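You operate a simulated robot arm through the tools that you are given. There is no shell and no other tool.

You are at the controls of a simulated robot arm. One attempt, no reset.

TASK
Move the purple plug to socket 1 and the yellow plug to socket 7, then switch the logger back on.
Fine: switch the logger off before a plug comes out; leave the other plugs in.

Only the result counts: the job must be done as asked and must still hold three seconds after the hand-in. Knocking over, shifting, dropping, spilling or breaking anything else fails it.

THE ROBOT
A 7-joint arm with a two-finger parallel gripper, fixed in place. Base frame: the origin is at the foot of the arm, x ahead of it, y to its left, z up. Units: m, rad, N and s.
With the tool pointing down near the work surface it reaches from about 0.36 to 0.88 m from the base axis. Its first joint turns from -2.496 to 2.496 rad. Payload 3 kg.
Tool frame: the origin (TCP) lies between the finger pads and is the grasp point; the fingertips stand 0.03 m ahead of it; z points along the fingers, y is the line along which they close. Largest opening 0.094 m; finger width 0.028, thickness 0.01; the body of the gripper, 0.05 by 0.096 m, starts 0.055 m behind the TCP.
Orientation is that of the tool frame in the base frame, as a unit quaternion [w, x, y, z]. With the fingers straight down and closing along the base's y, the tool's x points along the base's -x, its y along +y and its z along -z.

THE INTERFACE
- The arm moves only by the tool move_arm. Its argument "moves" is a list of rows, each a list of 2 entries, a list of its own where there are three numbers: the shift along the tool's x, y, z in m, then the turn, a rotation vector about the tool's x, y, z in rad. In form: [[[x, y, z], [ax, ay, az]], ...]. A call has 1 to 20 rows; each row is the pose to reach, as a shift and turn from the pose commanded when the call began, along the tool's axes at that moment. "fingers" is the gripper command, from -1 (fully open) to 1 (shut), values between in proportion, set as the call begins (left out, the last holds). A row lasts 0.2 s, in which the tool goes at most 0.05 m and 0.15 rad; a call with a longer step from one row to the next is refused whole, and so is a gripper value outside its range. Where a pose cannot be reached the arm comes as near as it can. A force on the tool above 40 N (or 10 N above the force at the start of the call, whichever is more), or a blocked arm, ends the call early, and 0.2 s more pass. The fingers move at their own pace (about 0.072 m/s each) and stop on an object; they squeeze with about 42 N. The grip force told is the motor's: it shows also when the fingers shut on nothing. Time passes only in rows, and 0.2 s behind the last, so rows that repeat a pose let the fingers close. It gives the time, the measured TCP pose, the force on the tool (base axes), the opening and the grip force at its end, in the units of the frame above (readings bear some noise), with the torque about the TCP (base axes, N m) and any sound that the robot's microphone picked up, and new pictures: "show" is both (left out), scene, wrist or none.
- Cameras (640 x 400 px; columns grow to the right, rows downward): "scene" is fixed at [0.2194, -0.5007, 1.5101]; the picture's right is [0.84, -0.55, 0.00], its down [-0.21, -0.32, -0.93] and it looks along [0.51, 0.77, -0.38] (base axes); focal length 328 px, centre (320, 200). "wrist" rides on the gripper at [0.076, 0.014, -0.102] in the tool frame; the picture's right is [-0.18, 0.98, 0.00], its down [-0.75, -0.14, -0.64] and it looks along [-0.63, -0.12, 0.77] (tool axes); focal length 243 px, centre (320, 200). There is no depth. A picture from a camera that has moved, and an enlarged one, comes with that camera's place and axes in the base frame and with its lens.
- close_up(camera, box): a new picture of the part [left, top, right, bottom] of that camera's present view, enlarged. It takes no simulated time.
- hand_in(): hands the job in; it is judged then, once.

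Places have to be worked out from the pictures, the camera data and where the tool is seen. Open the gripper and draw the arm clear of the work before you hand the job in, unless the task says otherwise.

The tools are called as name(argument=value, ...) on one line, values as JSON. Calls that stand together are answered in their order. move_arm: Moves the arm, as the interface text tells. Its arguments: {"type":"object","properties":{"moves":{"type":"array","items":{"type":"array"}},"fingers":{"type":"number"},"show":{"type":"string","enum":["both","scene","wrist","none"]}},"required":["moves"]} The other tools are called the same way: close_up (camera, box) takes an enlarged picture of a part of a camera's view; hand_in () hands the job in.

At the start:

```text
time_s: 0.0
position: [0.4604, 0.2912, 1.2887]
tool_rot: [0.0, 0.0, 1.0, 0.0]
wrist_force: [-0.9, 0.0, -0.5]
wrist_torque: [0.0, 0.0, 0.01]
grip_width: 0.0939
grasp_force: 0.1
```

scene: 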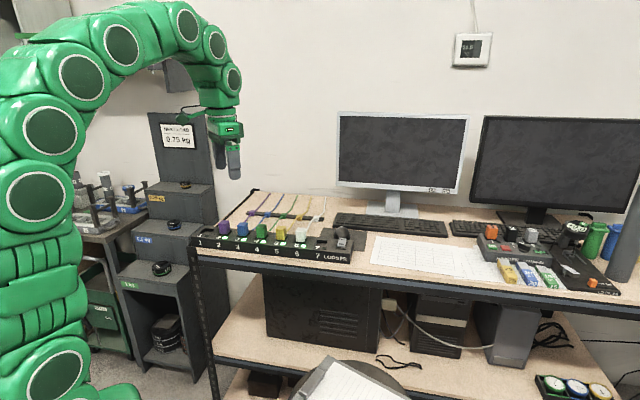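
wrist: 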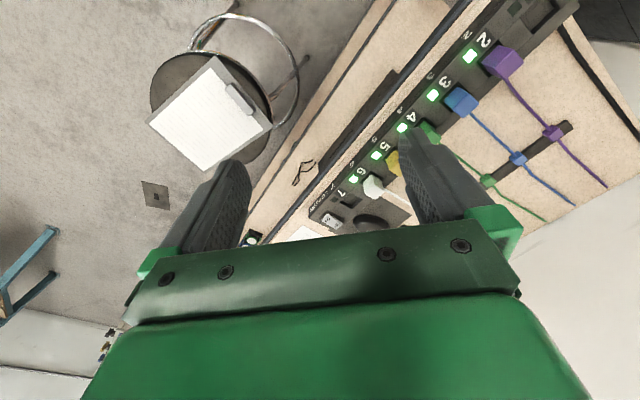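

The strip with sockets 1–7 is on the table in the left-middle of the scene; I take close-ups to read its details before moving.

close_up(camera="scene", box=[180, 180, 380, 280])

close_up(camera="wrist", box=[300, 0, 640, 240])

close_up(camera="scene", box=[290, 215, 370, 270])

```text
3.20 times, centred on (280, 230) of scene
camera zoom: at [0.2194, -0.5007, 1.5101], right [0.84, -0.55, 0.0], down [-0.21, -0.32, -0.93], along [0.51, 0.77, -0.38], focal length 1049 px, centre (448, 104)
```

zoom: 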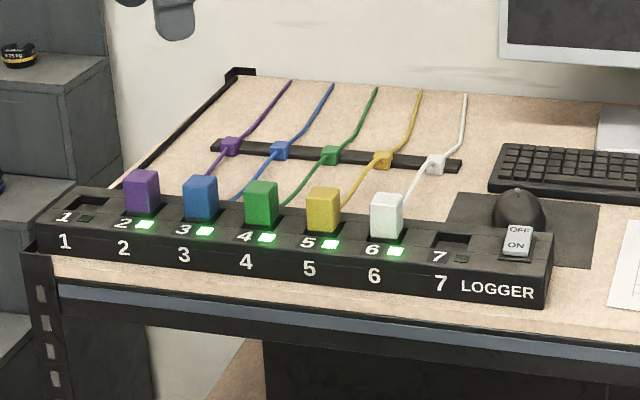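

```text
1.67 times, centred on (470, 120) of wrist
camera zoom: at [0.3817, 0.305, 1.3925], right [0.18, 0.98, 0.0], down [0.75, -0.14, 0.64], along [0.63, -0.12, -0.77], focal length 404 px, centre (70, 333)
```

zoom: 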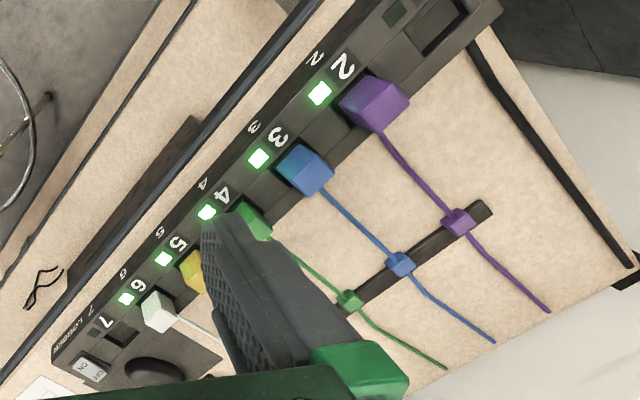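

```text
7.27 times, centred on (330, 242) of scene
camera zoom: at [0.2194, -0.5007, 1.5101], right [0.84, -0.55, 0.0], down [-0.21, -0.32, -0.93], along [0.51, 0.77, -0.38], focal length 2385 px, centre (247, -109)
```

zoom: 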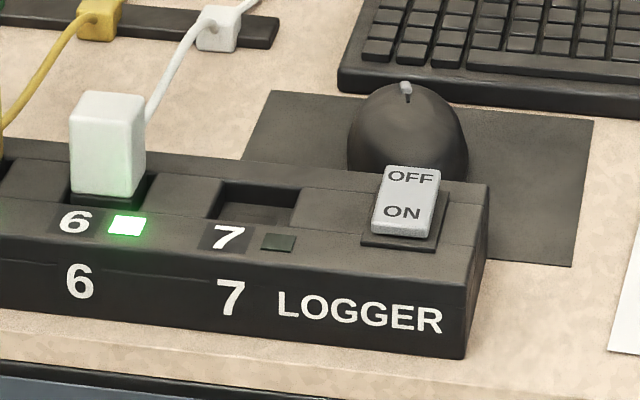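

The strip seems to run at about 45° in the x–y plane, with socket 1 near (0.45, 0.69) and socket 7 near (0.78, 0.36). I turn the tool 45° so the wrist camera faces the strip squarely, and back off to see all of it.

move_arm(moves=[[[0.02, 0.01, 0.0], [0, 0, -0.13]], [[0.04, 0.02, 0.0], [0, 0, -0.26]], [[0.06, 0.03, 0.0], [0, 0, -0.39]], [[0.08, 0.04, 0.0], [0, 0, -0.52]], [[0.1, 0.05, 0.0], [0, 0, -0.65]], [[0.1, 0.07, 0.0], [0, 0, -0.7854]], [[0.1, 0.07, 0.0], [0, 0, -0.7854]]], show="both")

```text
time_s: 1.6
position: [0.3599, 0.3603, 1.2879]
tool_rot: [-0.001, -0.383, 0.924, 0.0]
wrist_force: [-0.2, -0.5, 0.5]
wrist_torque: [0.01, 0.01, 0.01]
grip_width: 0.0937
grasp_force: 0.1
camera wrist: at [0.294, 0.3167, 1.3926], right [-0.57, 0.82, 0.0], down [0.63, 0.43, 0.64], along [0.53, 0.36, -0.77], focal length 243 px, centre (320, 200)
```

scene: 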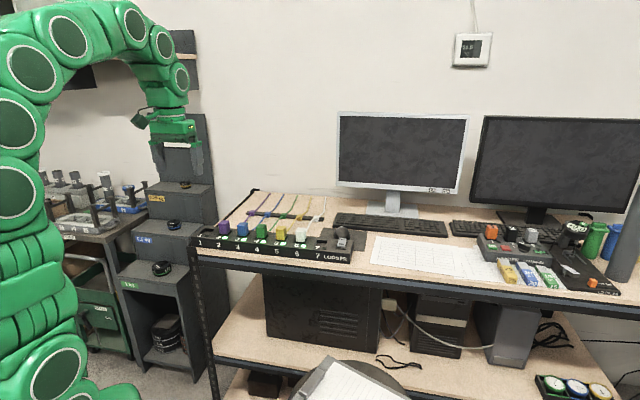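
wrist: 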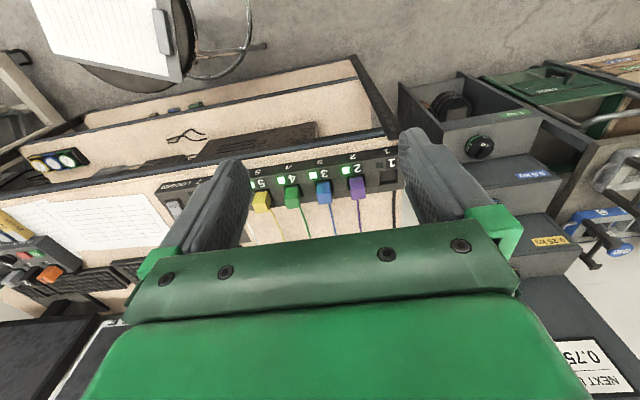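

The strip is visible between the fingers. I zoom into both views to triangulate plug and socket positions more precisely.

close_up(camera="wrist", box=[230, 130, 430, 255])

close_up(camera="scene", box=[186, 200, 276, 256])

close_up(camera="scene", box=[265, 210, 365, 272])

```text
3.20 times, centred on (330, 192) of wrist
camera zoom: at [0.294, 0.3167, 1.3926], right [-0.57, 0.82, 0.0], down [0.63, 0.43, 0.64], along [0.53, 0.36, -0.77], focal length 776 px, centre (288, 224)
```

zoom: 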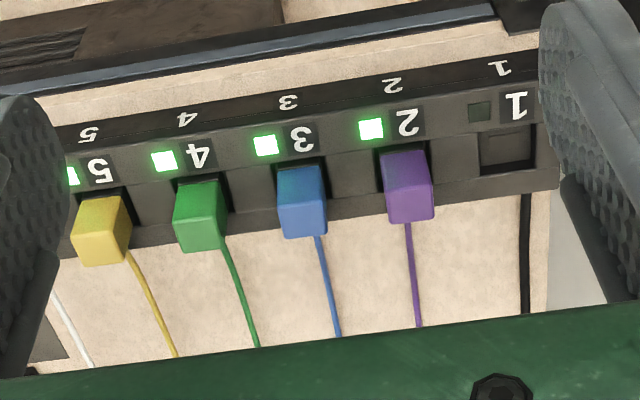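

```text
7.11 times, centred on (231, 228) of scene
camera zoom: at [0.2194, -0.5007, 1.5101], right [0.84, -0.55, 0.0], down [-0.21, -0.32, -0.93], along [0.51, 0.77, -0.38], focal length 2332 px, centre (953, 1)
```

zoom: 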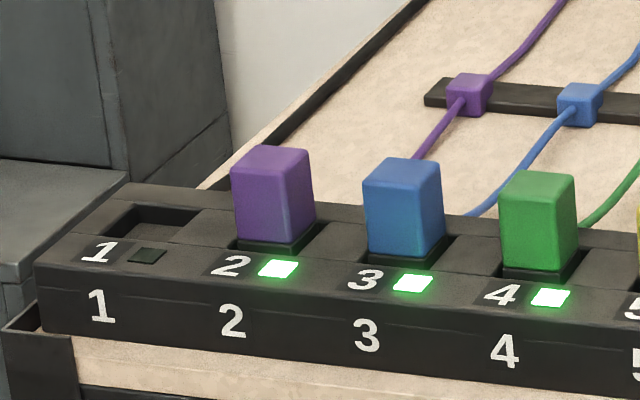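

```text
6.40 times, centred on (315, 241) of scene
camera zoom: at [0.2194, -0.5007, 1.5101], right [0.84, -0.55, 0.0], down [-0.21, -0.32, -0.93], along [0.51, 0.77, -0.38], focal length 2099 px, centre (352, -62)
```

zoom: 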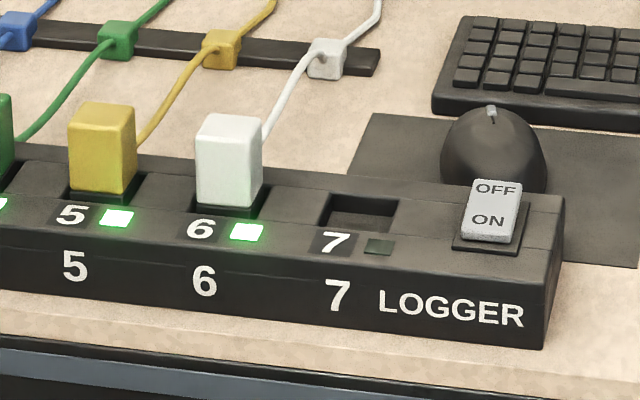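

LED 2 triangulates to about (0.494, 0.522, 0.956). The strip is at exactly 45° with roughly 0.07 m pitch, plug tops are near z 0.99, and the rocker is near (0.805, 0.262). I close the fingers and move above the rocker to look at it.

move_arm(moves=[[[-0.0189, -0.0318, 0.014], [0, 0, 0]], [[-0.0377, -0.0636, 0.028], [0, 0, 0]], [[-0.0566, -0.0955, 0.042], [0, 0, 0]], [[-0.0754, -0.1273, 0.056], [0, 0, 0]], [[-0.0943, -0.1591, 0.07], [0, 0, 0]], [[-0.1132, -0.1909, 0.084], [0, 0, 0]], [[-0.132, -0.2227, 0.098], [0, 0, 0]], [[-0.1509, -0.2545, 0.112], [0, 0, 0]], [[-0.1697, -0.2864, 0.126], [0, 0, 0]], [[-0.1886, -0.3182, 0.14], [0, 0, 0]], [[-0.2075, -0.35, 0.154], [0, 0, 0]], [[-0.2263, -0.3818, 0.168], [0, 0, 0]], [[-0.2263, -0.3818, 0.168], [0, 0, 0]]], fingers=1)

```text
time_s: 4.4
position: [0.7905, 0.2514, 1.1214]
tool_rot: [0.0, -0.383, 0.924, 0.0]
wrist_force: [-0.6, 0.4, -0.3]
wrist_torque: [0.0, -0.01, -0.02]
grip_width: 0.0001
grasp_force: 33.4
camera wrist: at [0.7249, 0.2075, 1.2249], right [-0.57, 0.82, 0.0], down [0.63, 0.43, 0.64], along [0.53, 0.36, -0.77], focal length 243 px, centre (320, 200)
```

scene: 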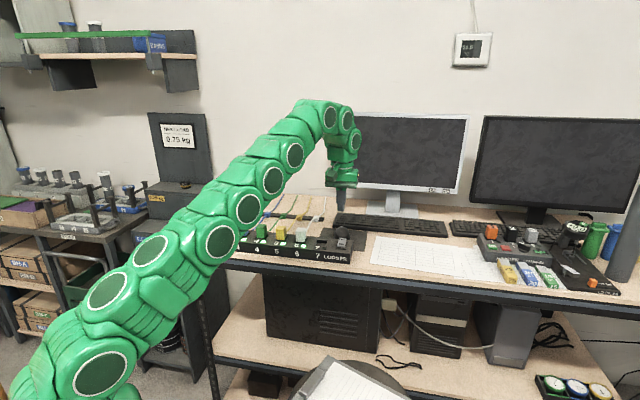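
wrist: 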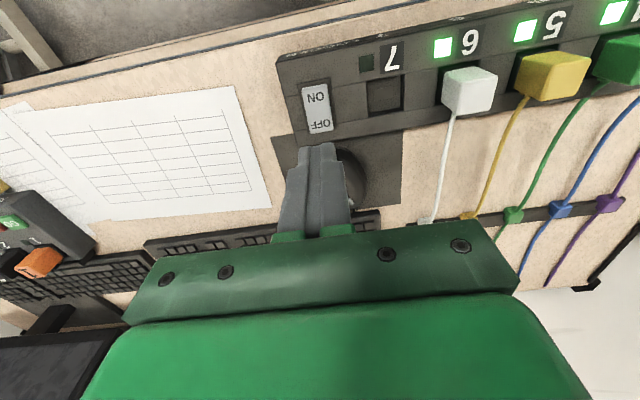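

close_up(camera="wrist", box=[260, 20, 500, 170])

close_up(camera="scene", box=[310, 190, 370, 270])

```text
2.67 times, centred on (380, 95) of wrist
camera zoom: at [0.7249, 0.2075, 1.2249], right [-0.57, 0.82, 0.0], down [0.63, 0.43, 0.64], along [0.53, 0.36, -0.77], focal length 647 px, centre (160, 480)
```

zoom: 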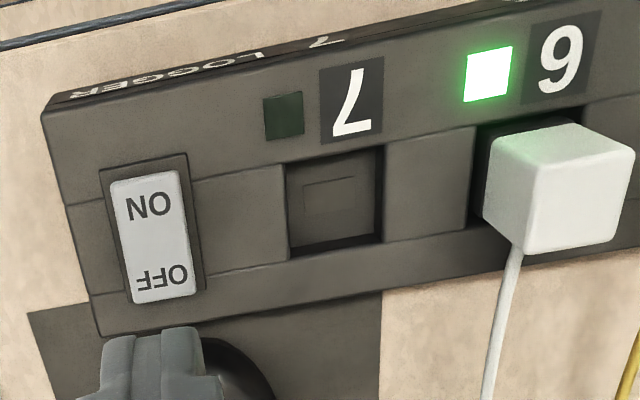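

```text
5.00 times, centred on (340, 230) of scene
camera zoom: at [0.2194, -0.5007, 1.5101], right [0.84, -0.55, 0.0], down [-0.21, -0.32, -0.93], along [0.51, 0.77, -0.38], focal length 1640 px, centre (220, 50)
```

zoom: 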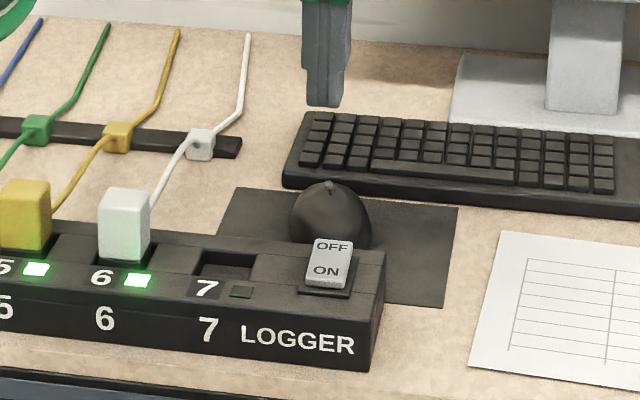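

The wrist view confirms LED 7 at (0.741, 0.273) and puts the rocker's OFF end at about (0.812, 0.268, 0.97). I tilt the closed fingers outward a little, so the near tip edge is the contact edge, and stop just above the OFF end.

move_arm(moves=[[[-0.016, -0.001, 0.03], [0, -0.12, 0]], [[-0.03, -0.0033, 0.06], [0, -0.24, 0]], [[-0.032, -0.0033, 0.0907], [0, -0.35, 0]], [[-0.032, -0.0033, 0.0907], [0, -0.35, 0]]])

```text
time_s: 5.4
position: [0.8158, 0.2723, 1.029]
tool_rot: [0.161, -0.378, 0.909, 0.067]
wrist_force: [-1.2, 0.4, 0.3]
wrist_torque: [0.01, 0.03, -0.02]
grip_width: 0.0002
grasp_force: 33.4
camera wrist: at [0.7272, 0.2062, 1.1015], right [-0.57, 0.82, 0.06], down [0.44, 0.24, 0.86], along [0.69, 0.52, -0.5], focal length 243 px, centre (320, 200)
```

scene: 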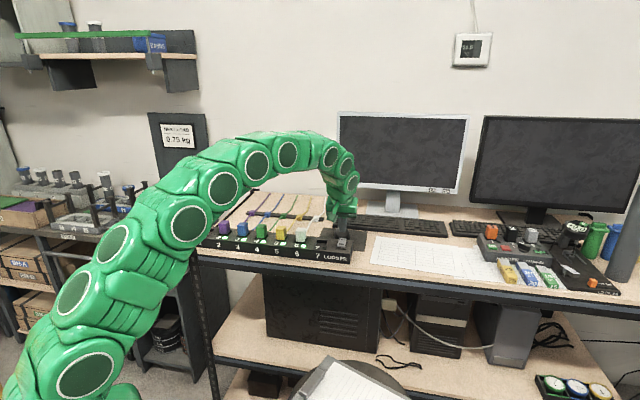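
wrist: 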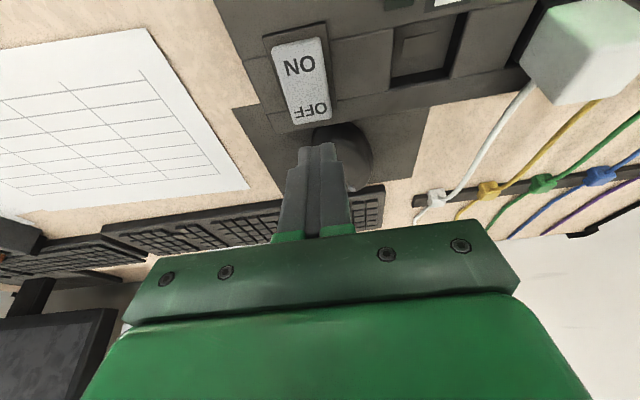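

The tip is lined up over the OFF end, and the predicted pixel matches the view within a few pixels. I press straight down in small steps and watch the force and sound.

move_arm(moves=[[[0.0013, 0, 0.0123], [0, 0, 0]], [[0.0041, 0, 0.0198], [0, 0, 0]], [[0.0054, 0, 0.0235], [0, 0, 0]], [[0.0068, 0, 0.0273], [0, 0, 0]], [[0.0082, 0, 0.0311], [0, 0, 0]], [[0.0082, 0, 0.0311], [0, 0, 0]]])

```text
time_s: 6.5
position: [0.8183, 0.2737, 1.0048]
tool_rot: [0.165, -0.378, 0.908, 0.067]
wrist_force: [-0.9, -1.3, 9.4]
wrist_torque: [-0.04, 0.05, 0.12]
grip_width: 0.0
grasp_force: 32.9
stopped in row 5: the force on the tool passed its limit at 48 N (the readings are from after the stop); the commanded pose is now the measured one
camera wrist: at [0.7302, 0.2087, 1.0759], right [-0.57, 0.82, 0.06], down [0.44, 0.24, 0.87], along [0.69, 0.52, -0.5], focal length 243 px, centre (320, 200)
```

scene: 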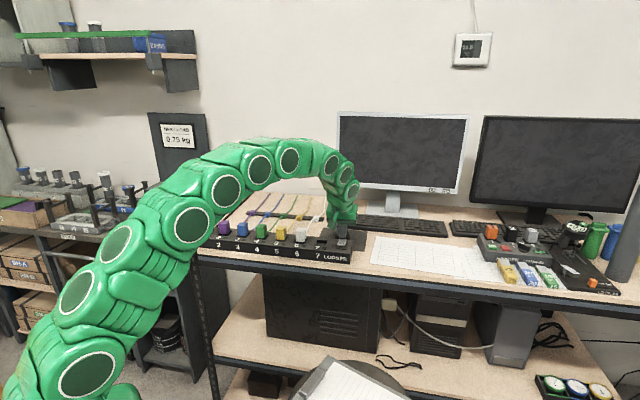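
wrist: 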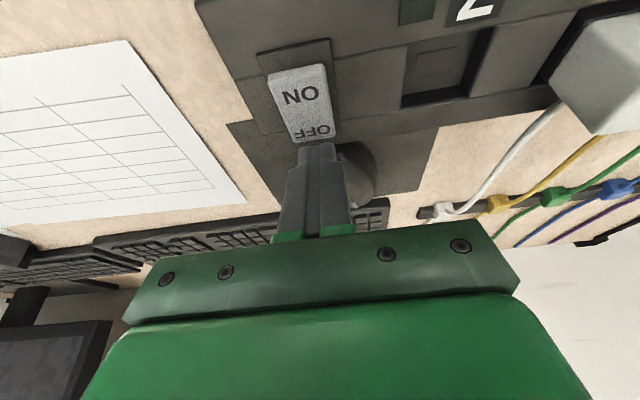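

Contact came at an edge height of about 0.972 with a 48 N spike, and no sound was reported. I check the LEDs and rocker up close.

close_up(camera="scene", box=[200, 205, 370, 270])

close_up(camera="wrist", box=[220, 40, 460, 190])

```text
3.76 times, centred on (285, 238) of scene
camera zoom: at [0.2194, -0.5007, 1.5101], right [0.84, -0.55, 0.0], down [-0.21, -0.32, -0.93], along [0.51, 0.77, -0.38], focal length 1234 px, centre (452, 59)
```

zoom: 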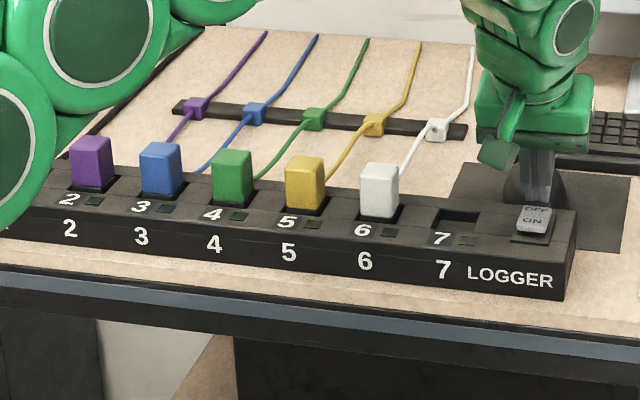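

```text
2.67 times, centred on (340, 115) of wrist
camera zoom: at [0.7302, 0.2087, 1.0759], right [-0.57, 0.82, 0.06], down [0.44, 0.24, 0.87], along [0.69, 0.52, -0.5], focal length 647 px, centre (267, 427)
```

zoom: 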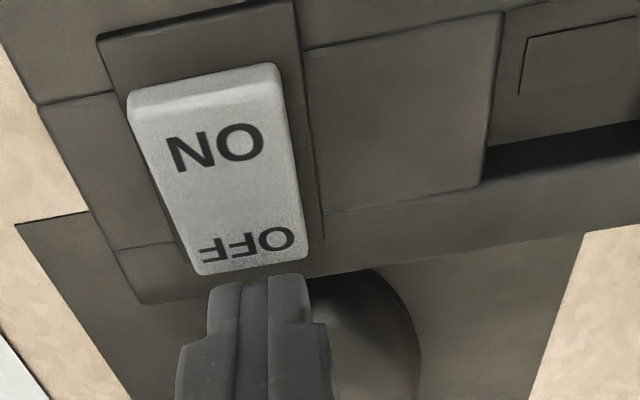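

All LEDs are dark, so the logger is off. I lift off, straighten the tool, and check that it stays off.

move_arm(moves=[[[-0.0105, 0, -0.0281], [0, 0, 0]], [[-0.021, 0, -0.0562], [0, 0.1, 0]], [[-0.035, 0, -0.0937], [0, 0.22, 0]], [[-0.0402, 0, -0.1078], [0, 0.3575, 0]], [[-0.0402, 0, -0.1078], [0, 0.3575, 0]]], fingers=0.3)

close_up(camera="scene", box=[200, 205, 370, 270])

```text
time_s: 7.7
position: [0.7977, 0.2661, 1.0953]
tool_rot: [-0.001, -0.382, 0.924, -0.002]
wrist_force: [1.1, -0.5, 0.2]
wrist_torque: [0.0, -0.03, -0.01]
grip_width: 0.0328
grasp_force: 0.1
out of reach, approached as far as the arm can: row 4, 5
camera wrist: at [0.731, 0.2226, 1.2007], right [-0.57, 0.82, 0.0], down [0.63, 0.44, 0.64], along [0.53, 0.36, -0.77], focal length 243 px, centre (320, 200)
```

scene: 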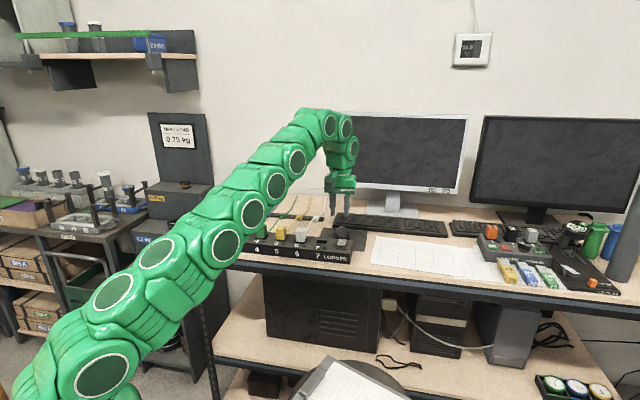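
wrist: 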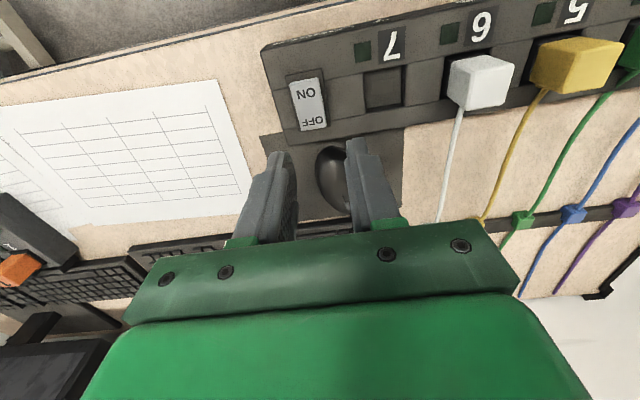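

```text
3.76 times, centred on (285, 238) of scene
camera zoom: at [0.2194, -0.5007, 1.5101], right [0.84, -0.55, 0.0], down [-0.21, -0.32, -0.93], along [0.51, 0.77, -0.38], focal length 1234 px, centre (452, 59)
```

zoom: 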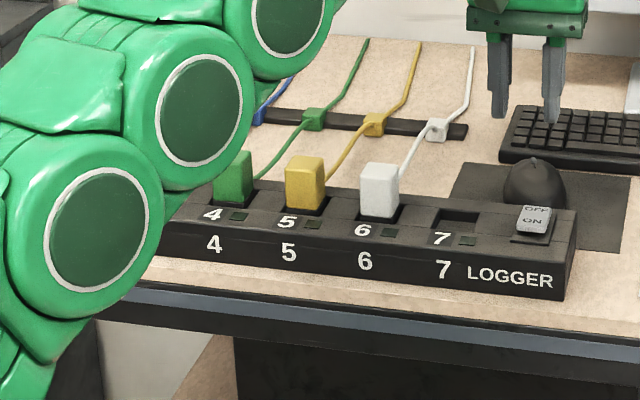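

The LEDs stay dark after release, and straight-down reach ends near r = 0.84 at this height. Next I move above the yellow plug, expected near (0.654, 0.407), with the fingers opened to about 64 mm, and look.

move_arm(moves=[[[0.006, 0.041, 0.0], [0, 0, 0]], [[0.012, 0.082, 0.0], [0, 0, 0]], [[0.018, 0.123, 0.003], [0, 0, 0]], [[0.024, 0.164, 0.005], [0, 0, 0]], [[0.0318, 0.2058, 0.007], [0, 0, 0]], [[0.0318, 0.2058, 0.007], [0, 0, 0]]], fingers=-0.36)

```text
time_s: 9.1
position: [0.6285, 0.388, 1.0879]
tool_rot: [0.001, -0.383, 0.924, -0.002]
wrist_force: [1.5, 0.3, -0.5]
wrist_torque: [0.02, -0.02, -0.01]
grip_width: 0.064
grasp_force: 0.1
camera wrist: at [0.5629, 0.3454, 1.1928], right [-0.56, 0.83, 0.0], down [0.63, 0.43, 0.64], along [0.53, 0.36, -0.77], focal length 243 px, centre (320, 200)
```

scene: 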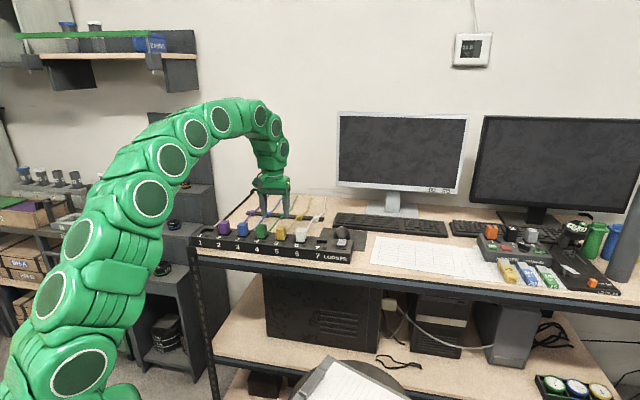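
wrist: 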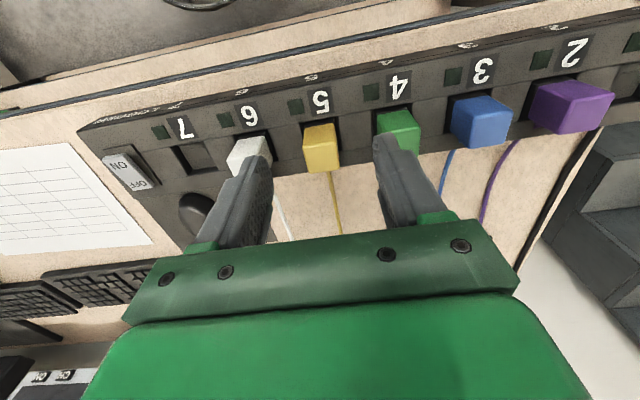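

Yellow is right between the fingers. A zoom will give its exact center, width and top height.

close_up(camera="wrist", box=[240, 70, 400, 190])

close_up(camera="wrist", box=[140, 90, 300, 210])

close_up(camera="scene", box=[250, 180, 340, 265])

```text
3.33 times, centred on (320, 130) of wrist
camera zoom: at [0.5629, 0.3454, 1.1928], right [-0.56, 0.83, 0.0], down [0.63, 0.43, 0.64], along [0.53, 0.36, -0.77], focal length 809 px, centre (320, 433)
```

zoom: 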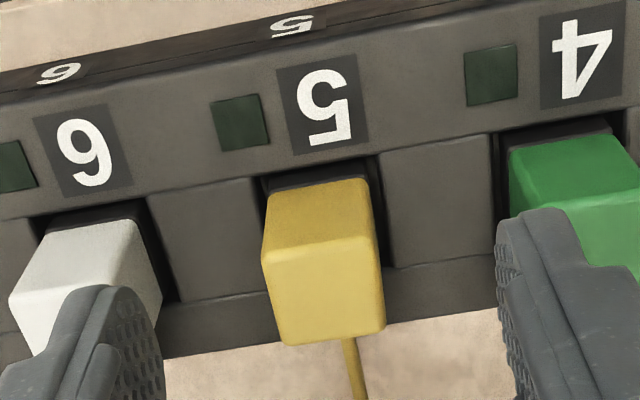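

```text
3.33 times, centred on (220, 150) of wrist
camera zoom: at [0.5629, 0.3454, 1.1928], right [-0.56, 0.83, 0.0], down [0.63, 0.43, 0.64], along [0.53, 0.36, -0.77], focal length 809 px, centre (653, 367)
```

zoom: 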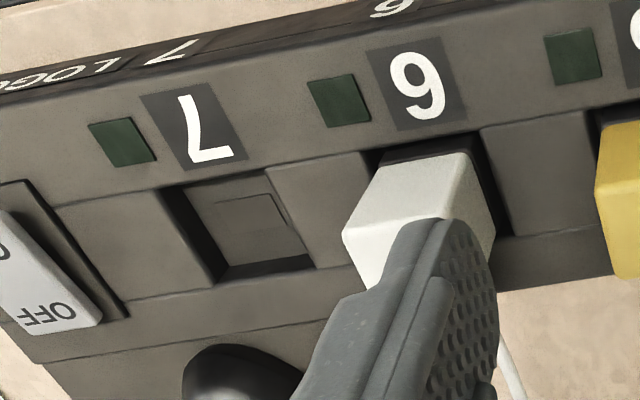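

```text
4.71 times, centred on (295, 222) of scene
camera zoom: at [0.2194, -0.5007, 1.5101], right [0.84, -0.55, 0.0], down [-0.21, -0.32, -0.93], along [0.51, 0.77, -0.38], focal length 1543 px, centre (438, 94)
```

zoom: 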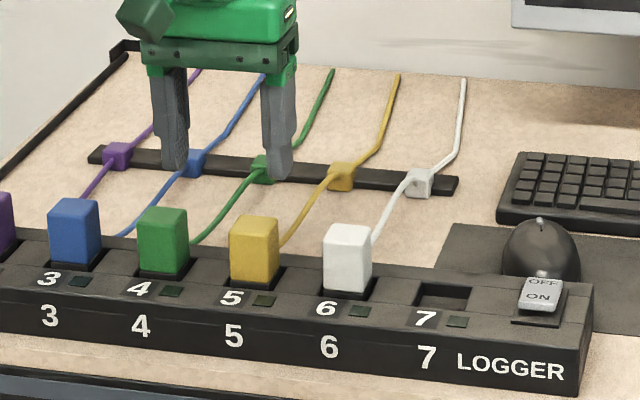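

The yellow plug measures about 33 × 30 mm, centered near (0.656, 0.412) with its top at z ≈ 0.995. I move over it and stop with the tips just above its top to check alignment.

move_arm(moves=[[[-0.018, -0.0016, 0.0], [0, 0, 0]], [[-0.036, -0.0033, 0.02], [0, 0, 0]], [[-0.036, -0.0033, 0.055], [0, 0, 0]], [[-0.036, -0.0033, 0.055], [0, 0, 0]]])

close_up(camera="wrist", box=[220, 70, 420, 195])

close_up(camera="scene", box=[250, 180, 340, 265])

```text
time_s: 10.1
position: [0.657, 0.4122, 1.0334]
tool_rot: [0.001, -0.383, 0.924, -0.002]
wrist_force: [-0.3, -1.0, -0.1]
wrist_torque: [-0.01, -0.03, 0.04]
grip_width: 0.064
grasp_force: 0.0
camera wrist: at [0.591, 0.3687, 1.1374], right [-0.57, 0.82, 0.0], down [0.63, 0.43, 0.64], along [0.53, 0.36, -0.77], focal length 243 px, centre (320, 200)
```

scene: 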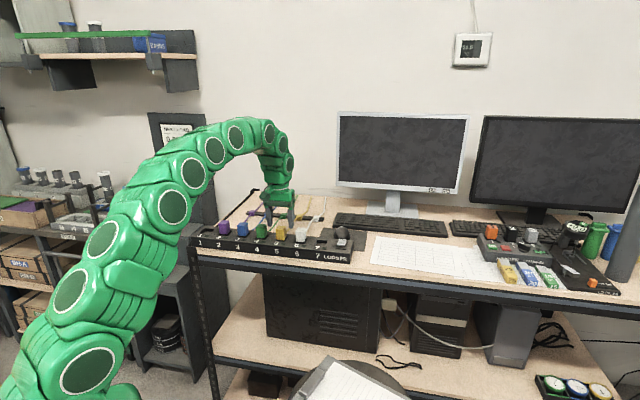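
wrist: 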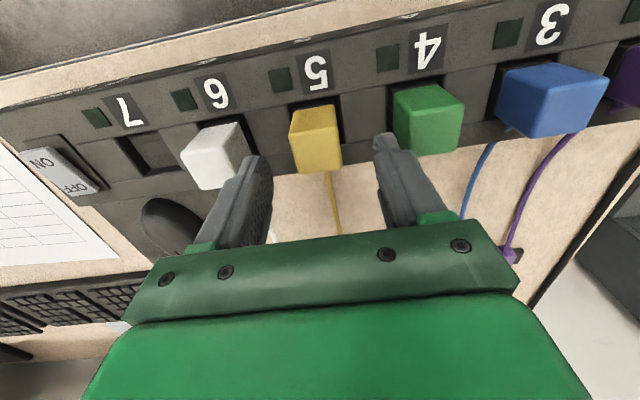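

```text
3.20 times, centred on (320, 132) of wrist
camera zoom: at [0.591, 0.3687, 1.1374], right [-0.57, 0.82, 0.0], down [0.63, 0.43, 0.64], along [0.53, 0.36, -0.77], focal length 776 px, centre (320, 416)
```

zoom: 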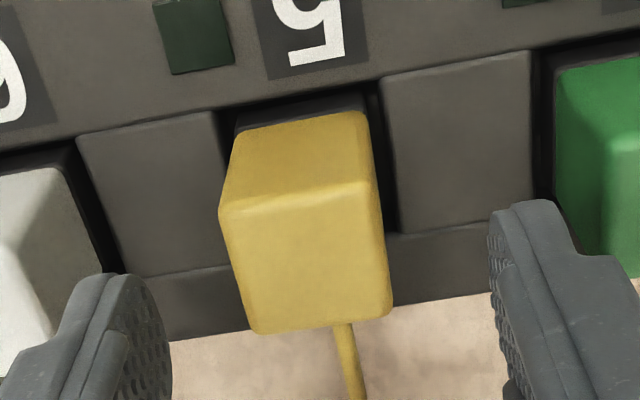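

```text
4.71 times, centred on (295, 222) of scene
camera zoom: at [0.2194, -0.5007, 1.5101], right [0.84, -0.55, 0.0], down [-0.21, -0.32, -0.93], along [0.51, 0.77, -0.38], focal length 1543 px, centre (438, 94)
```

zoom: 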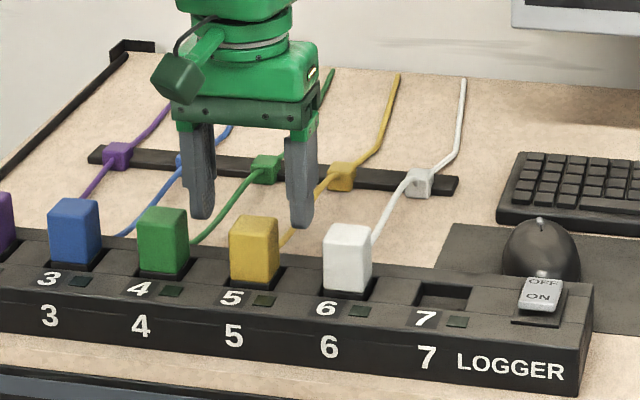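

The yellow plug is centered between the fingers within about 2 mm. I lower to TCP z ≈ 0.992, which puts the tips just above the strip.

move_arm(moves=[[[0.001, -0.001, 0.015], [0, 0, 0]], [[0.001, -0.001, 0.028], [0, 0, 0]], [[0.001, -0.001, 0.036], [0, 0, 0]], [[0.001, -0.001, 0.041], [0, 0, 0]], [[0.001, -0.001, 0.041], [0, 0, 0]]])

close_up(camera="wrist", box=[220, 70, 420, 195])

close_up(camera="scene", box=[250, 180, 340, 265])

```text
time_s: 11.3
position: [0.658, 0.4099, 0.9921]
tool_rot: [0.0, -0.383, 0.924, -0.002]
wrist_force: [0.2, -0.1, 0.3]
wrist_torque: [0.0, 0.0, -0.02]
grip_width: 0.064
grasp_force: 0.0
camera wrist: at [0.5917, 0.3669, 1.0963], right [-0.57, 0.82, 0.0], down [0.63, 0.43, 0.64], along [0.53, 0.36, -0.77], focal length 243 px, centre (320, 200)
```

scene: 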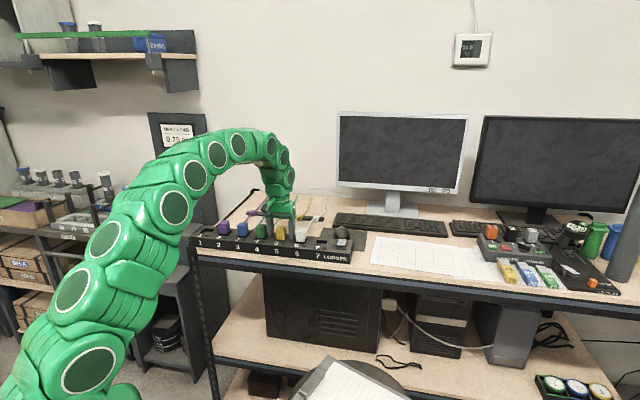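
wrist: 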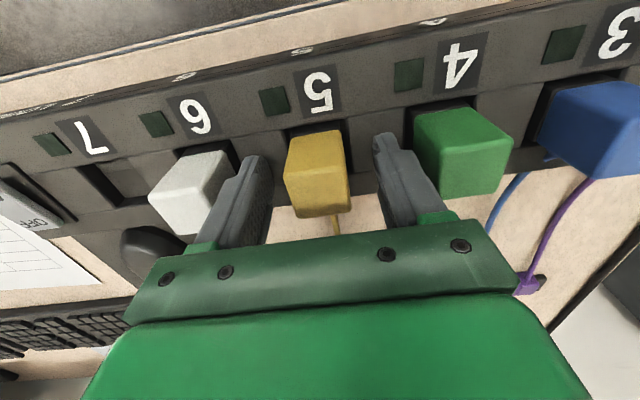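

```text
3.20 times, centred on (320, 132) of wrist
camera zoom: at [0.5917, 0.3669, 1.0963], right [-0.57, 0.82, 0.0], down [0.63, 0.43, 0.64], along [0.53, 0.36, -0.77], focal length 776 px, centre (320, 416)
```

zoom: 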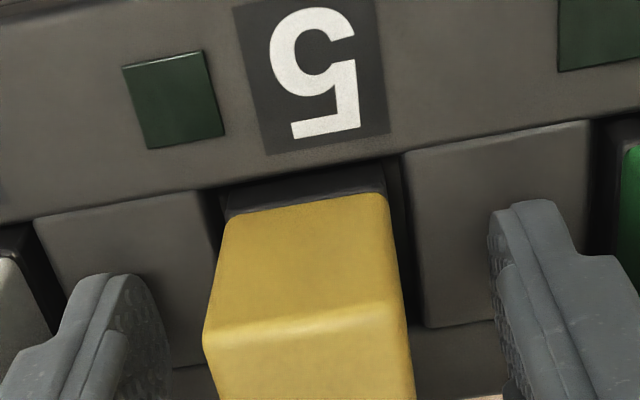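

```text
4.71 times, centred on (295, 222) of scene
camera zoom: at [0.2194, -0.5007, 1.5101], right [0.84, -0.55, 0.0], down [-0.21, -0.32, -0.93], along [0.51, 0.77, -0.38], focal length 1543 px, centre (438, 94)
```

zoom: 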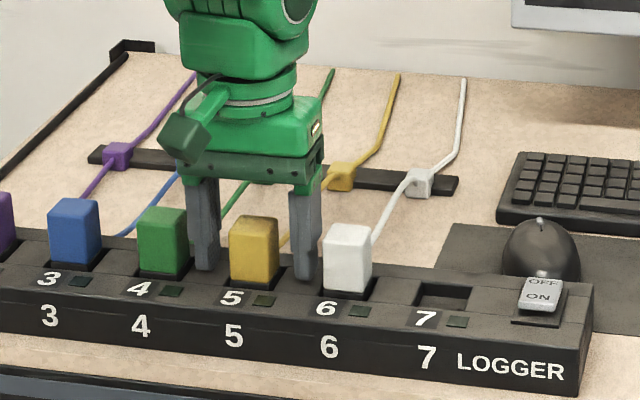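

The fingers straddle the yellow plug with clearance on both sides. I close on it.

move_arm(moves=[[[0, 0, 0], [0, 0, 0]], [[0, 0, 0], [0, 0, 0]], [[0, 0, 0], [0, 0, 0]], [[0, 0, 0], [0, 0, 0]]], fingers=1, show="wrist")

```text
time_s: 12.3
position: [0.6588, 0.4099, 0.9916]
tool_rot: [0.001, -0.383, 0.924, -0.002]
wrist_force: [-0.4, 0.3, 0.3]
wrist_torque: [-0.03, -0.03, -0.01]
grip_width: 0.0336
grasp_force: 42.1
camera wrist: at [0.5917, 0.3668, 1.0963], right [-0.57, 0.82, 0.0], down [0.63, 0.43, 0.64], along [0.53, 0.36, -0.77], focal length 243 px, centre (320, 200)
```

wrist: 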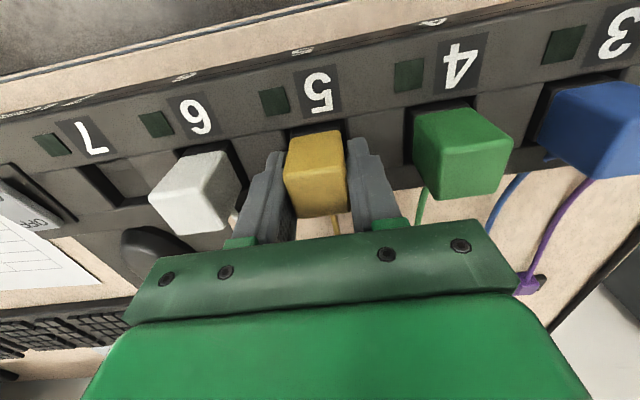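

Gripped at 33.6 mm with no side force. I pull straight up.

move_arm(moves=[[[0, 0, -0.004], [0, 0, 0]], [[0, 0, -0.01], [0, 0, 0]], [[0, 0, -0.02], [0, 0, 0]], [[0, 0, -0.035], [0, 0, 0]], [[0, 0, -0.05], [0, 0, 0]], [[0, 0, -0.065], [0, 0, 0]], [[0, 0, -0.08], [0, 0, 0]], [[0, 0, -0.08], [0, 0, 0]]])

close_up(camera="scene", box=[230, 160, 350, 265])

```text
time_s: 14.1
position: [0.6573, 0.4104, 1.0718]
tool_rot: [0.0, -0.383, 0.924, -0.002]
wrist_force: [-0.6, -0.7, -0.4]
wrist_torque: [0.0, 0.01, 0.01]
grip_width: 0.0337
grasp_force: 42.2
camera wrist: at [0.5914, 0.367, 1.1768], right [-0.56, 0.83, 0.0], down [0.63, 0.43, 0.64], along [0.53, 0.36, -0.77], focal length 243 px, centre (320, 200)
```

scene: 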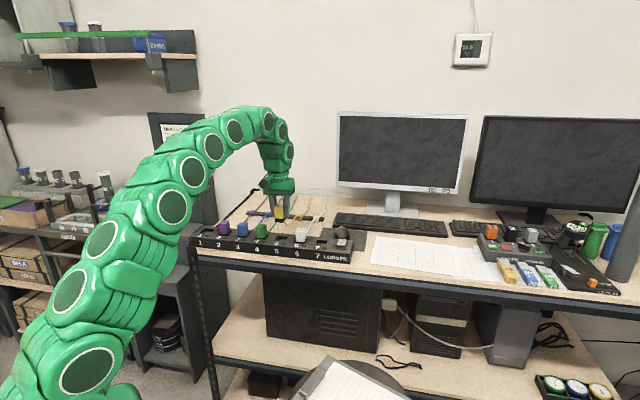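
wrist: 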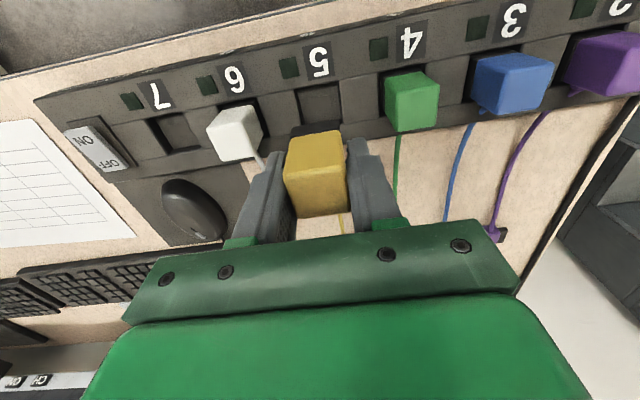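

```text
3.81 times, centred on (290, 212) of scene
camera zoom: at [0.2194, -0.5007, 1.5101], right [0.84, -0.55, 0.0], down [-0.21, -0.32, -0.93], along [0.51, 0.77, -0.38], focal length 1249 px, centre (434, 152)
```

zoom: 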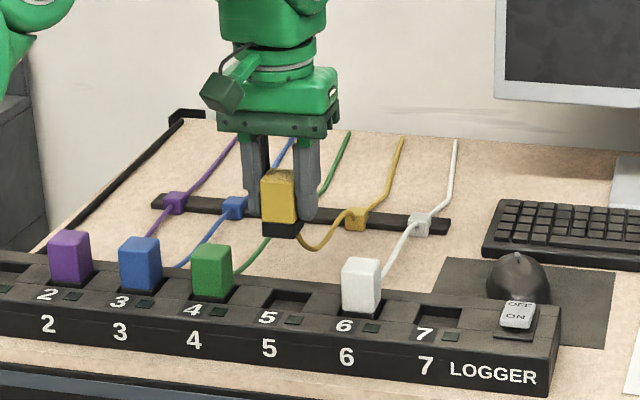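

The yellow plug is out and held upright, clear of the others. I zoom in on the socket 5–7 area to measure the exact displacement to socket 7.

close_up(camera="wrist", box=[110, 40, 350, 190])

close_up(camera="scene", box=[262, 220, 362, 270])

```text
2.67 times, centred on (230, 115) of wrist
camera zoom: at [0.5914, 0.367, 1.1768], right [-0.56, 0.83, 0.0], down [0.63, 0.43, 0.64], along [0.53, 0.36, -0.77], focal length 647 px, centre (560, 427)
```

zoom: 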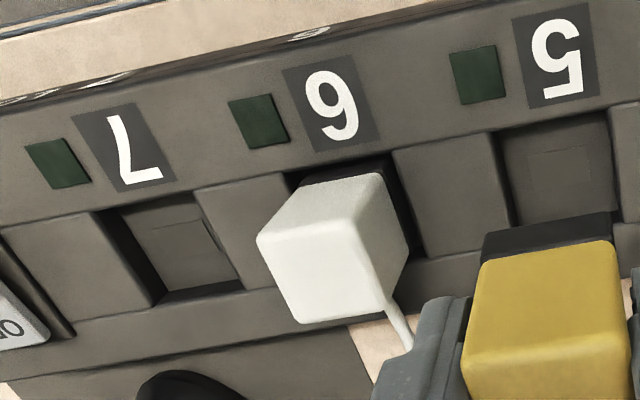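

```text
6.40 times, centred on (312, 245) of scene
camera zoom: at [0.2194, -0.5007, 1.5101], right [0.84, -0.55, 0.0], down [-0.21, -0.32, -0.93], along [0.51, 0.77, -0.38], focal length 2099 px, centre (371, -88)
```

zoom: 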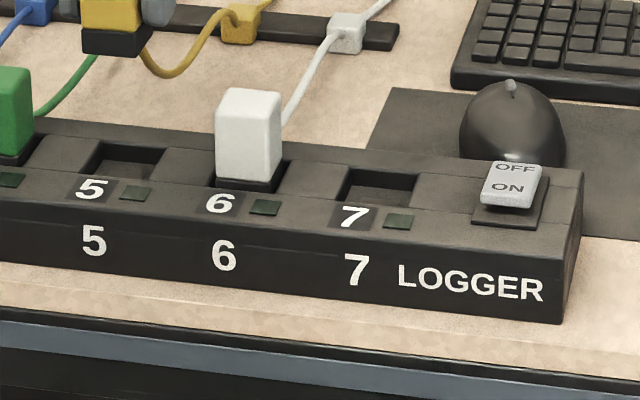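

By the LED spacing (0.070 m pitch from the scene view, direction parallel to tool y), socket 7 is 0.140 m along the strip from socket 5. I carry the plug over the white one and stop above socket 7.

move_arm(moves=[[[0, -0.02, -0.012], [0, 0, 0]], [[0, -0.055, -0.014], [0, 0, 0]], [[0, -0.09, -0.014], [0, 0, 0]], [[0, -0.12, -0.012], [0, 0, 0]], [[0, -0.14, -0.005], [0, 0, 0]], [[0, -0.14, 0.015], [0, 0, 0]], [[0, -0.14, 0.03], [0, 0, 0]], [[0, -0.14, 0.03], [0, 0, 0]]])

close_up(camera="wrist", box=[220, 60, 460, 210])

close_up(camera="scene", box=[280, 190, 376, 265])

```text
time_s: 15.9
position: [0.7564, 0.3124, 1.0411]
tool_rot: [0.0, -0.383, 0.924, -0.002]
wrist_force: [-0.6, 0.2, -1.4]
wrist_torque: [0.0, 0.0, 0.01]
grip_width: 0.0336
grasp_force: 42.3
camera wrist: at [0.6907, 0.2684, 1.1465], right [-0.57, 0.82, 0.0], down [0.63, 0.43, 0.64], along [0.53, 0.36, -0.77], focal length 243 px, centre (320, 200)
```

scene: 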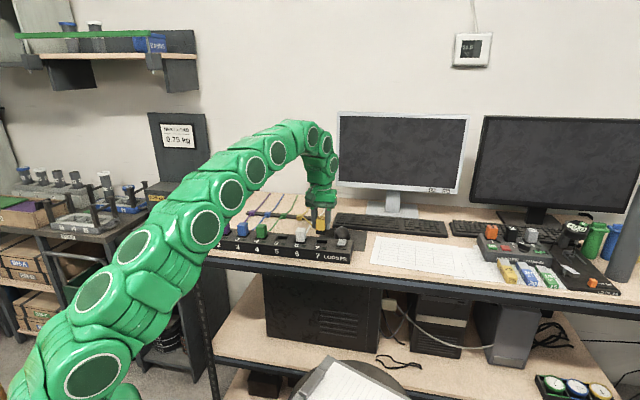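
wrist: 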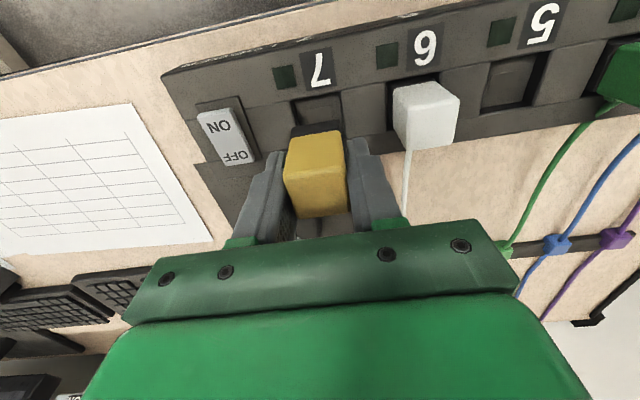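

```text
2.67 times, centred on (340, 135) of wrist
camera zoom: at [0.6907, 0.2684, 1.1465], right [-0.57, 0.82, 0.0], down [0.63, 0.43, 0.64], along [0.53, 0.36, -0.77], focal length 647 px, centre (267, 373)
```

zoom: 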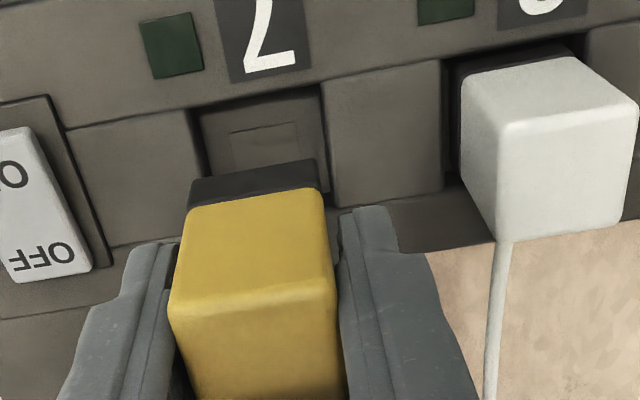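

```text
5.33 times, centred on (328, 228) of scene
camera zoom: at [0.2194, -0.5007, 1.5101], right [0.84, -0.55, 0.0], down [-0.21, -0.32, -0.93], along [0.51, 0.77, -0.38], focal length 1749 px, centre (277, 53)
```

zoom: 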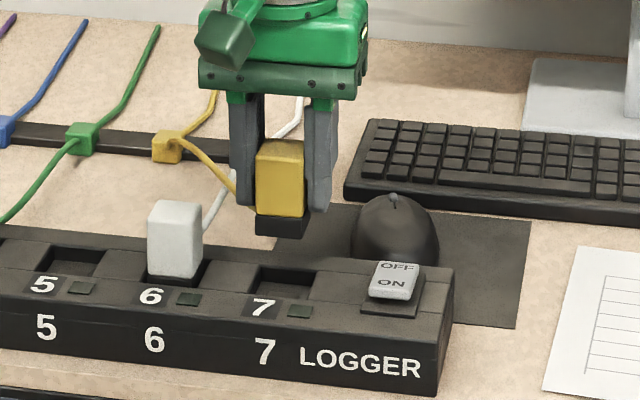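

LED 7's offset from the camera matches LED 5's offset at grip time within 1 mm, so the plug is lined up over socket 7. I lower it slowly.

move_arm(moves=[[[0.0005, 0, 0.015], [0, 0, 0]], [[0.0005, 0, 0.025], [0, 0, 0]], [[0.0005, 0, 0.031], [0, 0, 0]], [[0.0005, 0, 0.036], [0, 0, 0]], [[0.0005, 0, 0.04], [0, 0, 0]], [[0.0005, 0, 0.044], [0, 0, 0]], [[0.0005, 0, 0.047], [0, 0, 0]], [[0.0005, 0, 0.0495], [0, 0, 0]], [[0.0005, 0, 0.0495], [0, 0, 0]]])

close_up(camera="wrist", box=[220, 60, 460, 210])

close_up(camera="scene", box=[280, 190, 376, 265])

```text
time_s: 17.9
position: [0.7566, 0.3106, 0.9934]
tool_rot: [0.001, -0.383, 0.924, -0.001]
wrist_force: [0.4, 0.8, -1.5]
wrist_torque: [-0.05, 0.01, -0.02]
grip_width: 0.033
grasp_force: 42.2
camera wrist: at [0.6903, 0.2674, 1.0977], right [-0.57, 0.82, 0.0], down [0.63, 0.43, 0.64], along [0.53, 0.36, -0.77], focal length 243 px, centre (320, 200)
```

scene: 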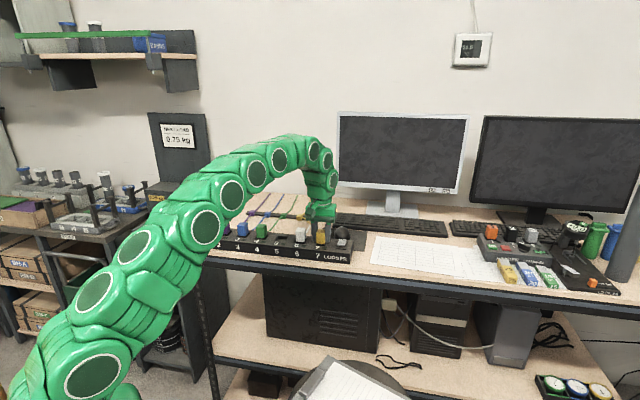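
wrist: 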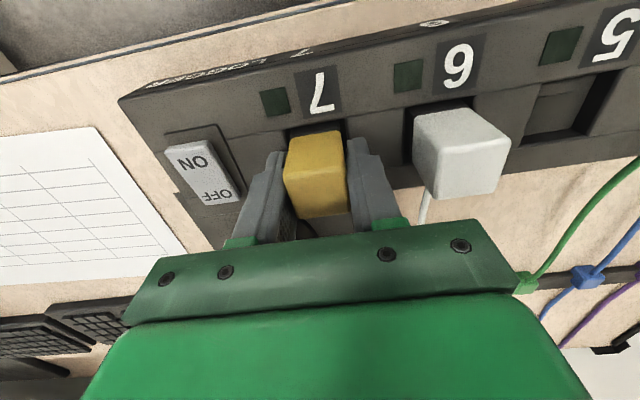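

```text
2.67 times, centred on (340, 135) of wrist
camera zoom: at [0.6903, 0.2674, 1.0977], right [-0.57, 0.82, 0.0], down [0.63, 0.43, 0.64], along [0.53, 0.36, -0.77], focal length 647 px, centre (267, 373)
```

zoom: 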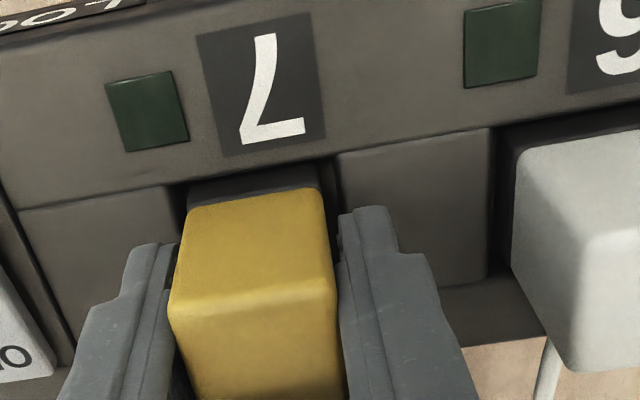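

```text
5.33 times, centred on (328, 228) of scene
camera zoom: at [0.2194, -0.5007, 1.5101], right [0.84, -0.55, 0.0], down [-0.21, -0.32, -0.93], along [0.51, 0.77, -0.38], focal length 1749 px, centre (277, 53)
```

zoom: 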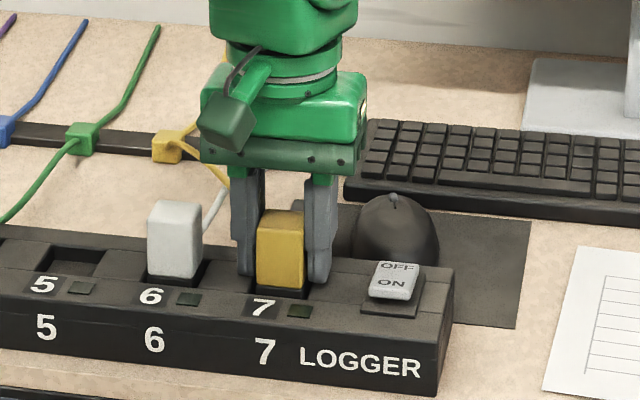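

The plug went in without resistance and sits about 1–2 mm above the original seated height. I press down gently until I feel the seat.

move_arm(moves=[[[0, 0, 0.0015], [0, 0, 0]], [[0, 0, 0.003], [0, 0, 0]], [[0, 0, 0.003], [0, 0, 0]]], show="wrist")

close_up(camera="scene", box=[280, 190, 376, 265])

```text
time_s: 18.7
position: [0.756, 0.3116, 0.9906]
tool_rot: [0.001, -0.382, 0.924, -0.001]
wrist_force: [-1.1, -1.0, 23.9]
wrist_torque: [-0.08, 0.25, 0.01]
grip_width: 0.0336
grasp_force: 41.8
camera wrist: at [0.69, 0.2673, 1.0959], right [-0.57, 0.82, 0.0], down [0.63, 0.43, 0.64], along [0.53, 0.36, -0.76], focal length 243 px, centre (320, 200)
```

wrist: 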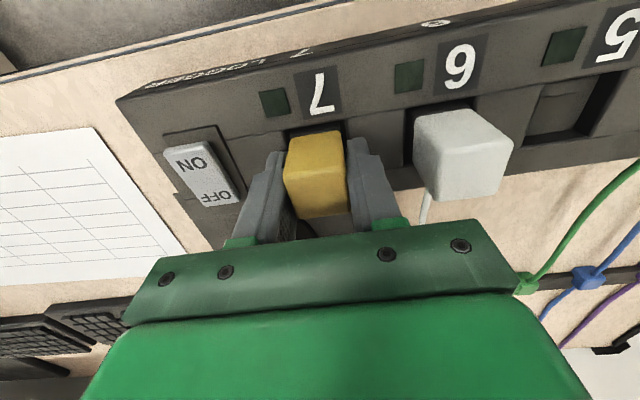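

```text
5.33 times, centred on (328, 228) of scene
camera zoom: at [0.2194, -0.5007, 1.5101], right [0.84, -0.55, 0.0], down [-0.21, -0.32, -0.93], along [0.51, 0.77, -0.38], focal length 1749 px, centre (277, 53)
```

zoom: 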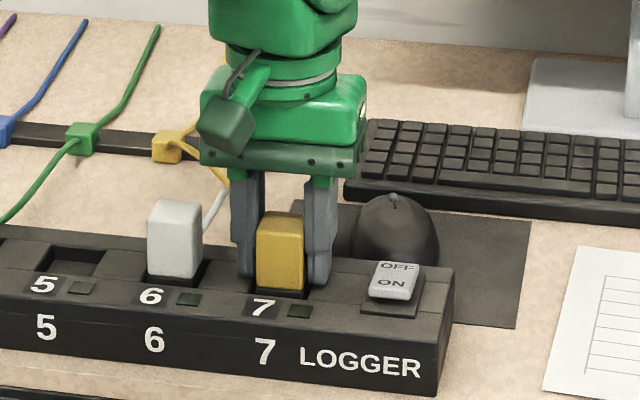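

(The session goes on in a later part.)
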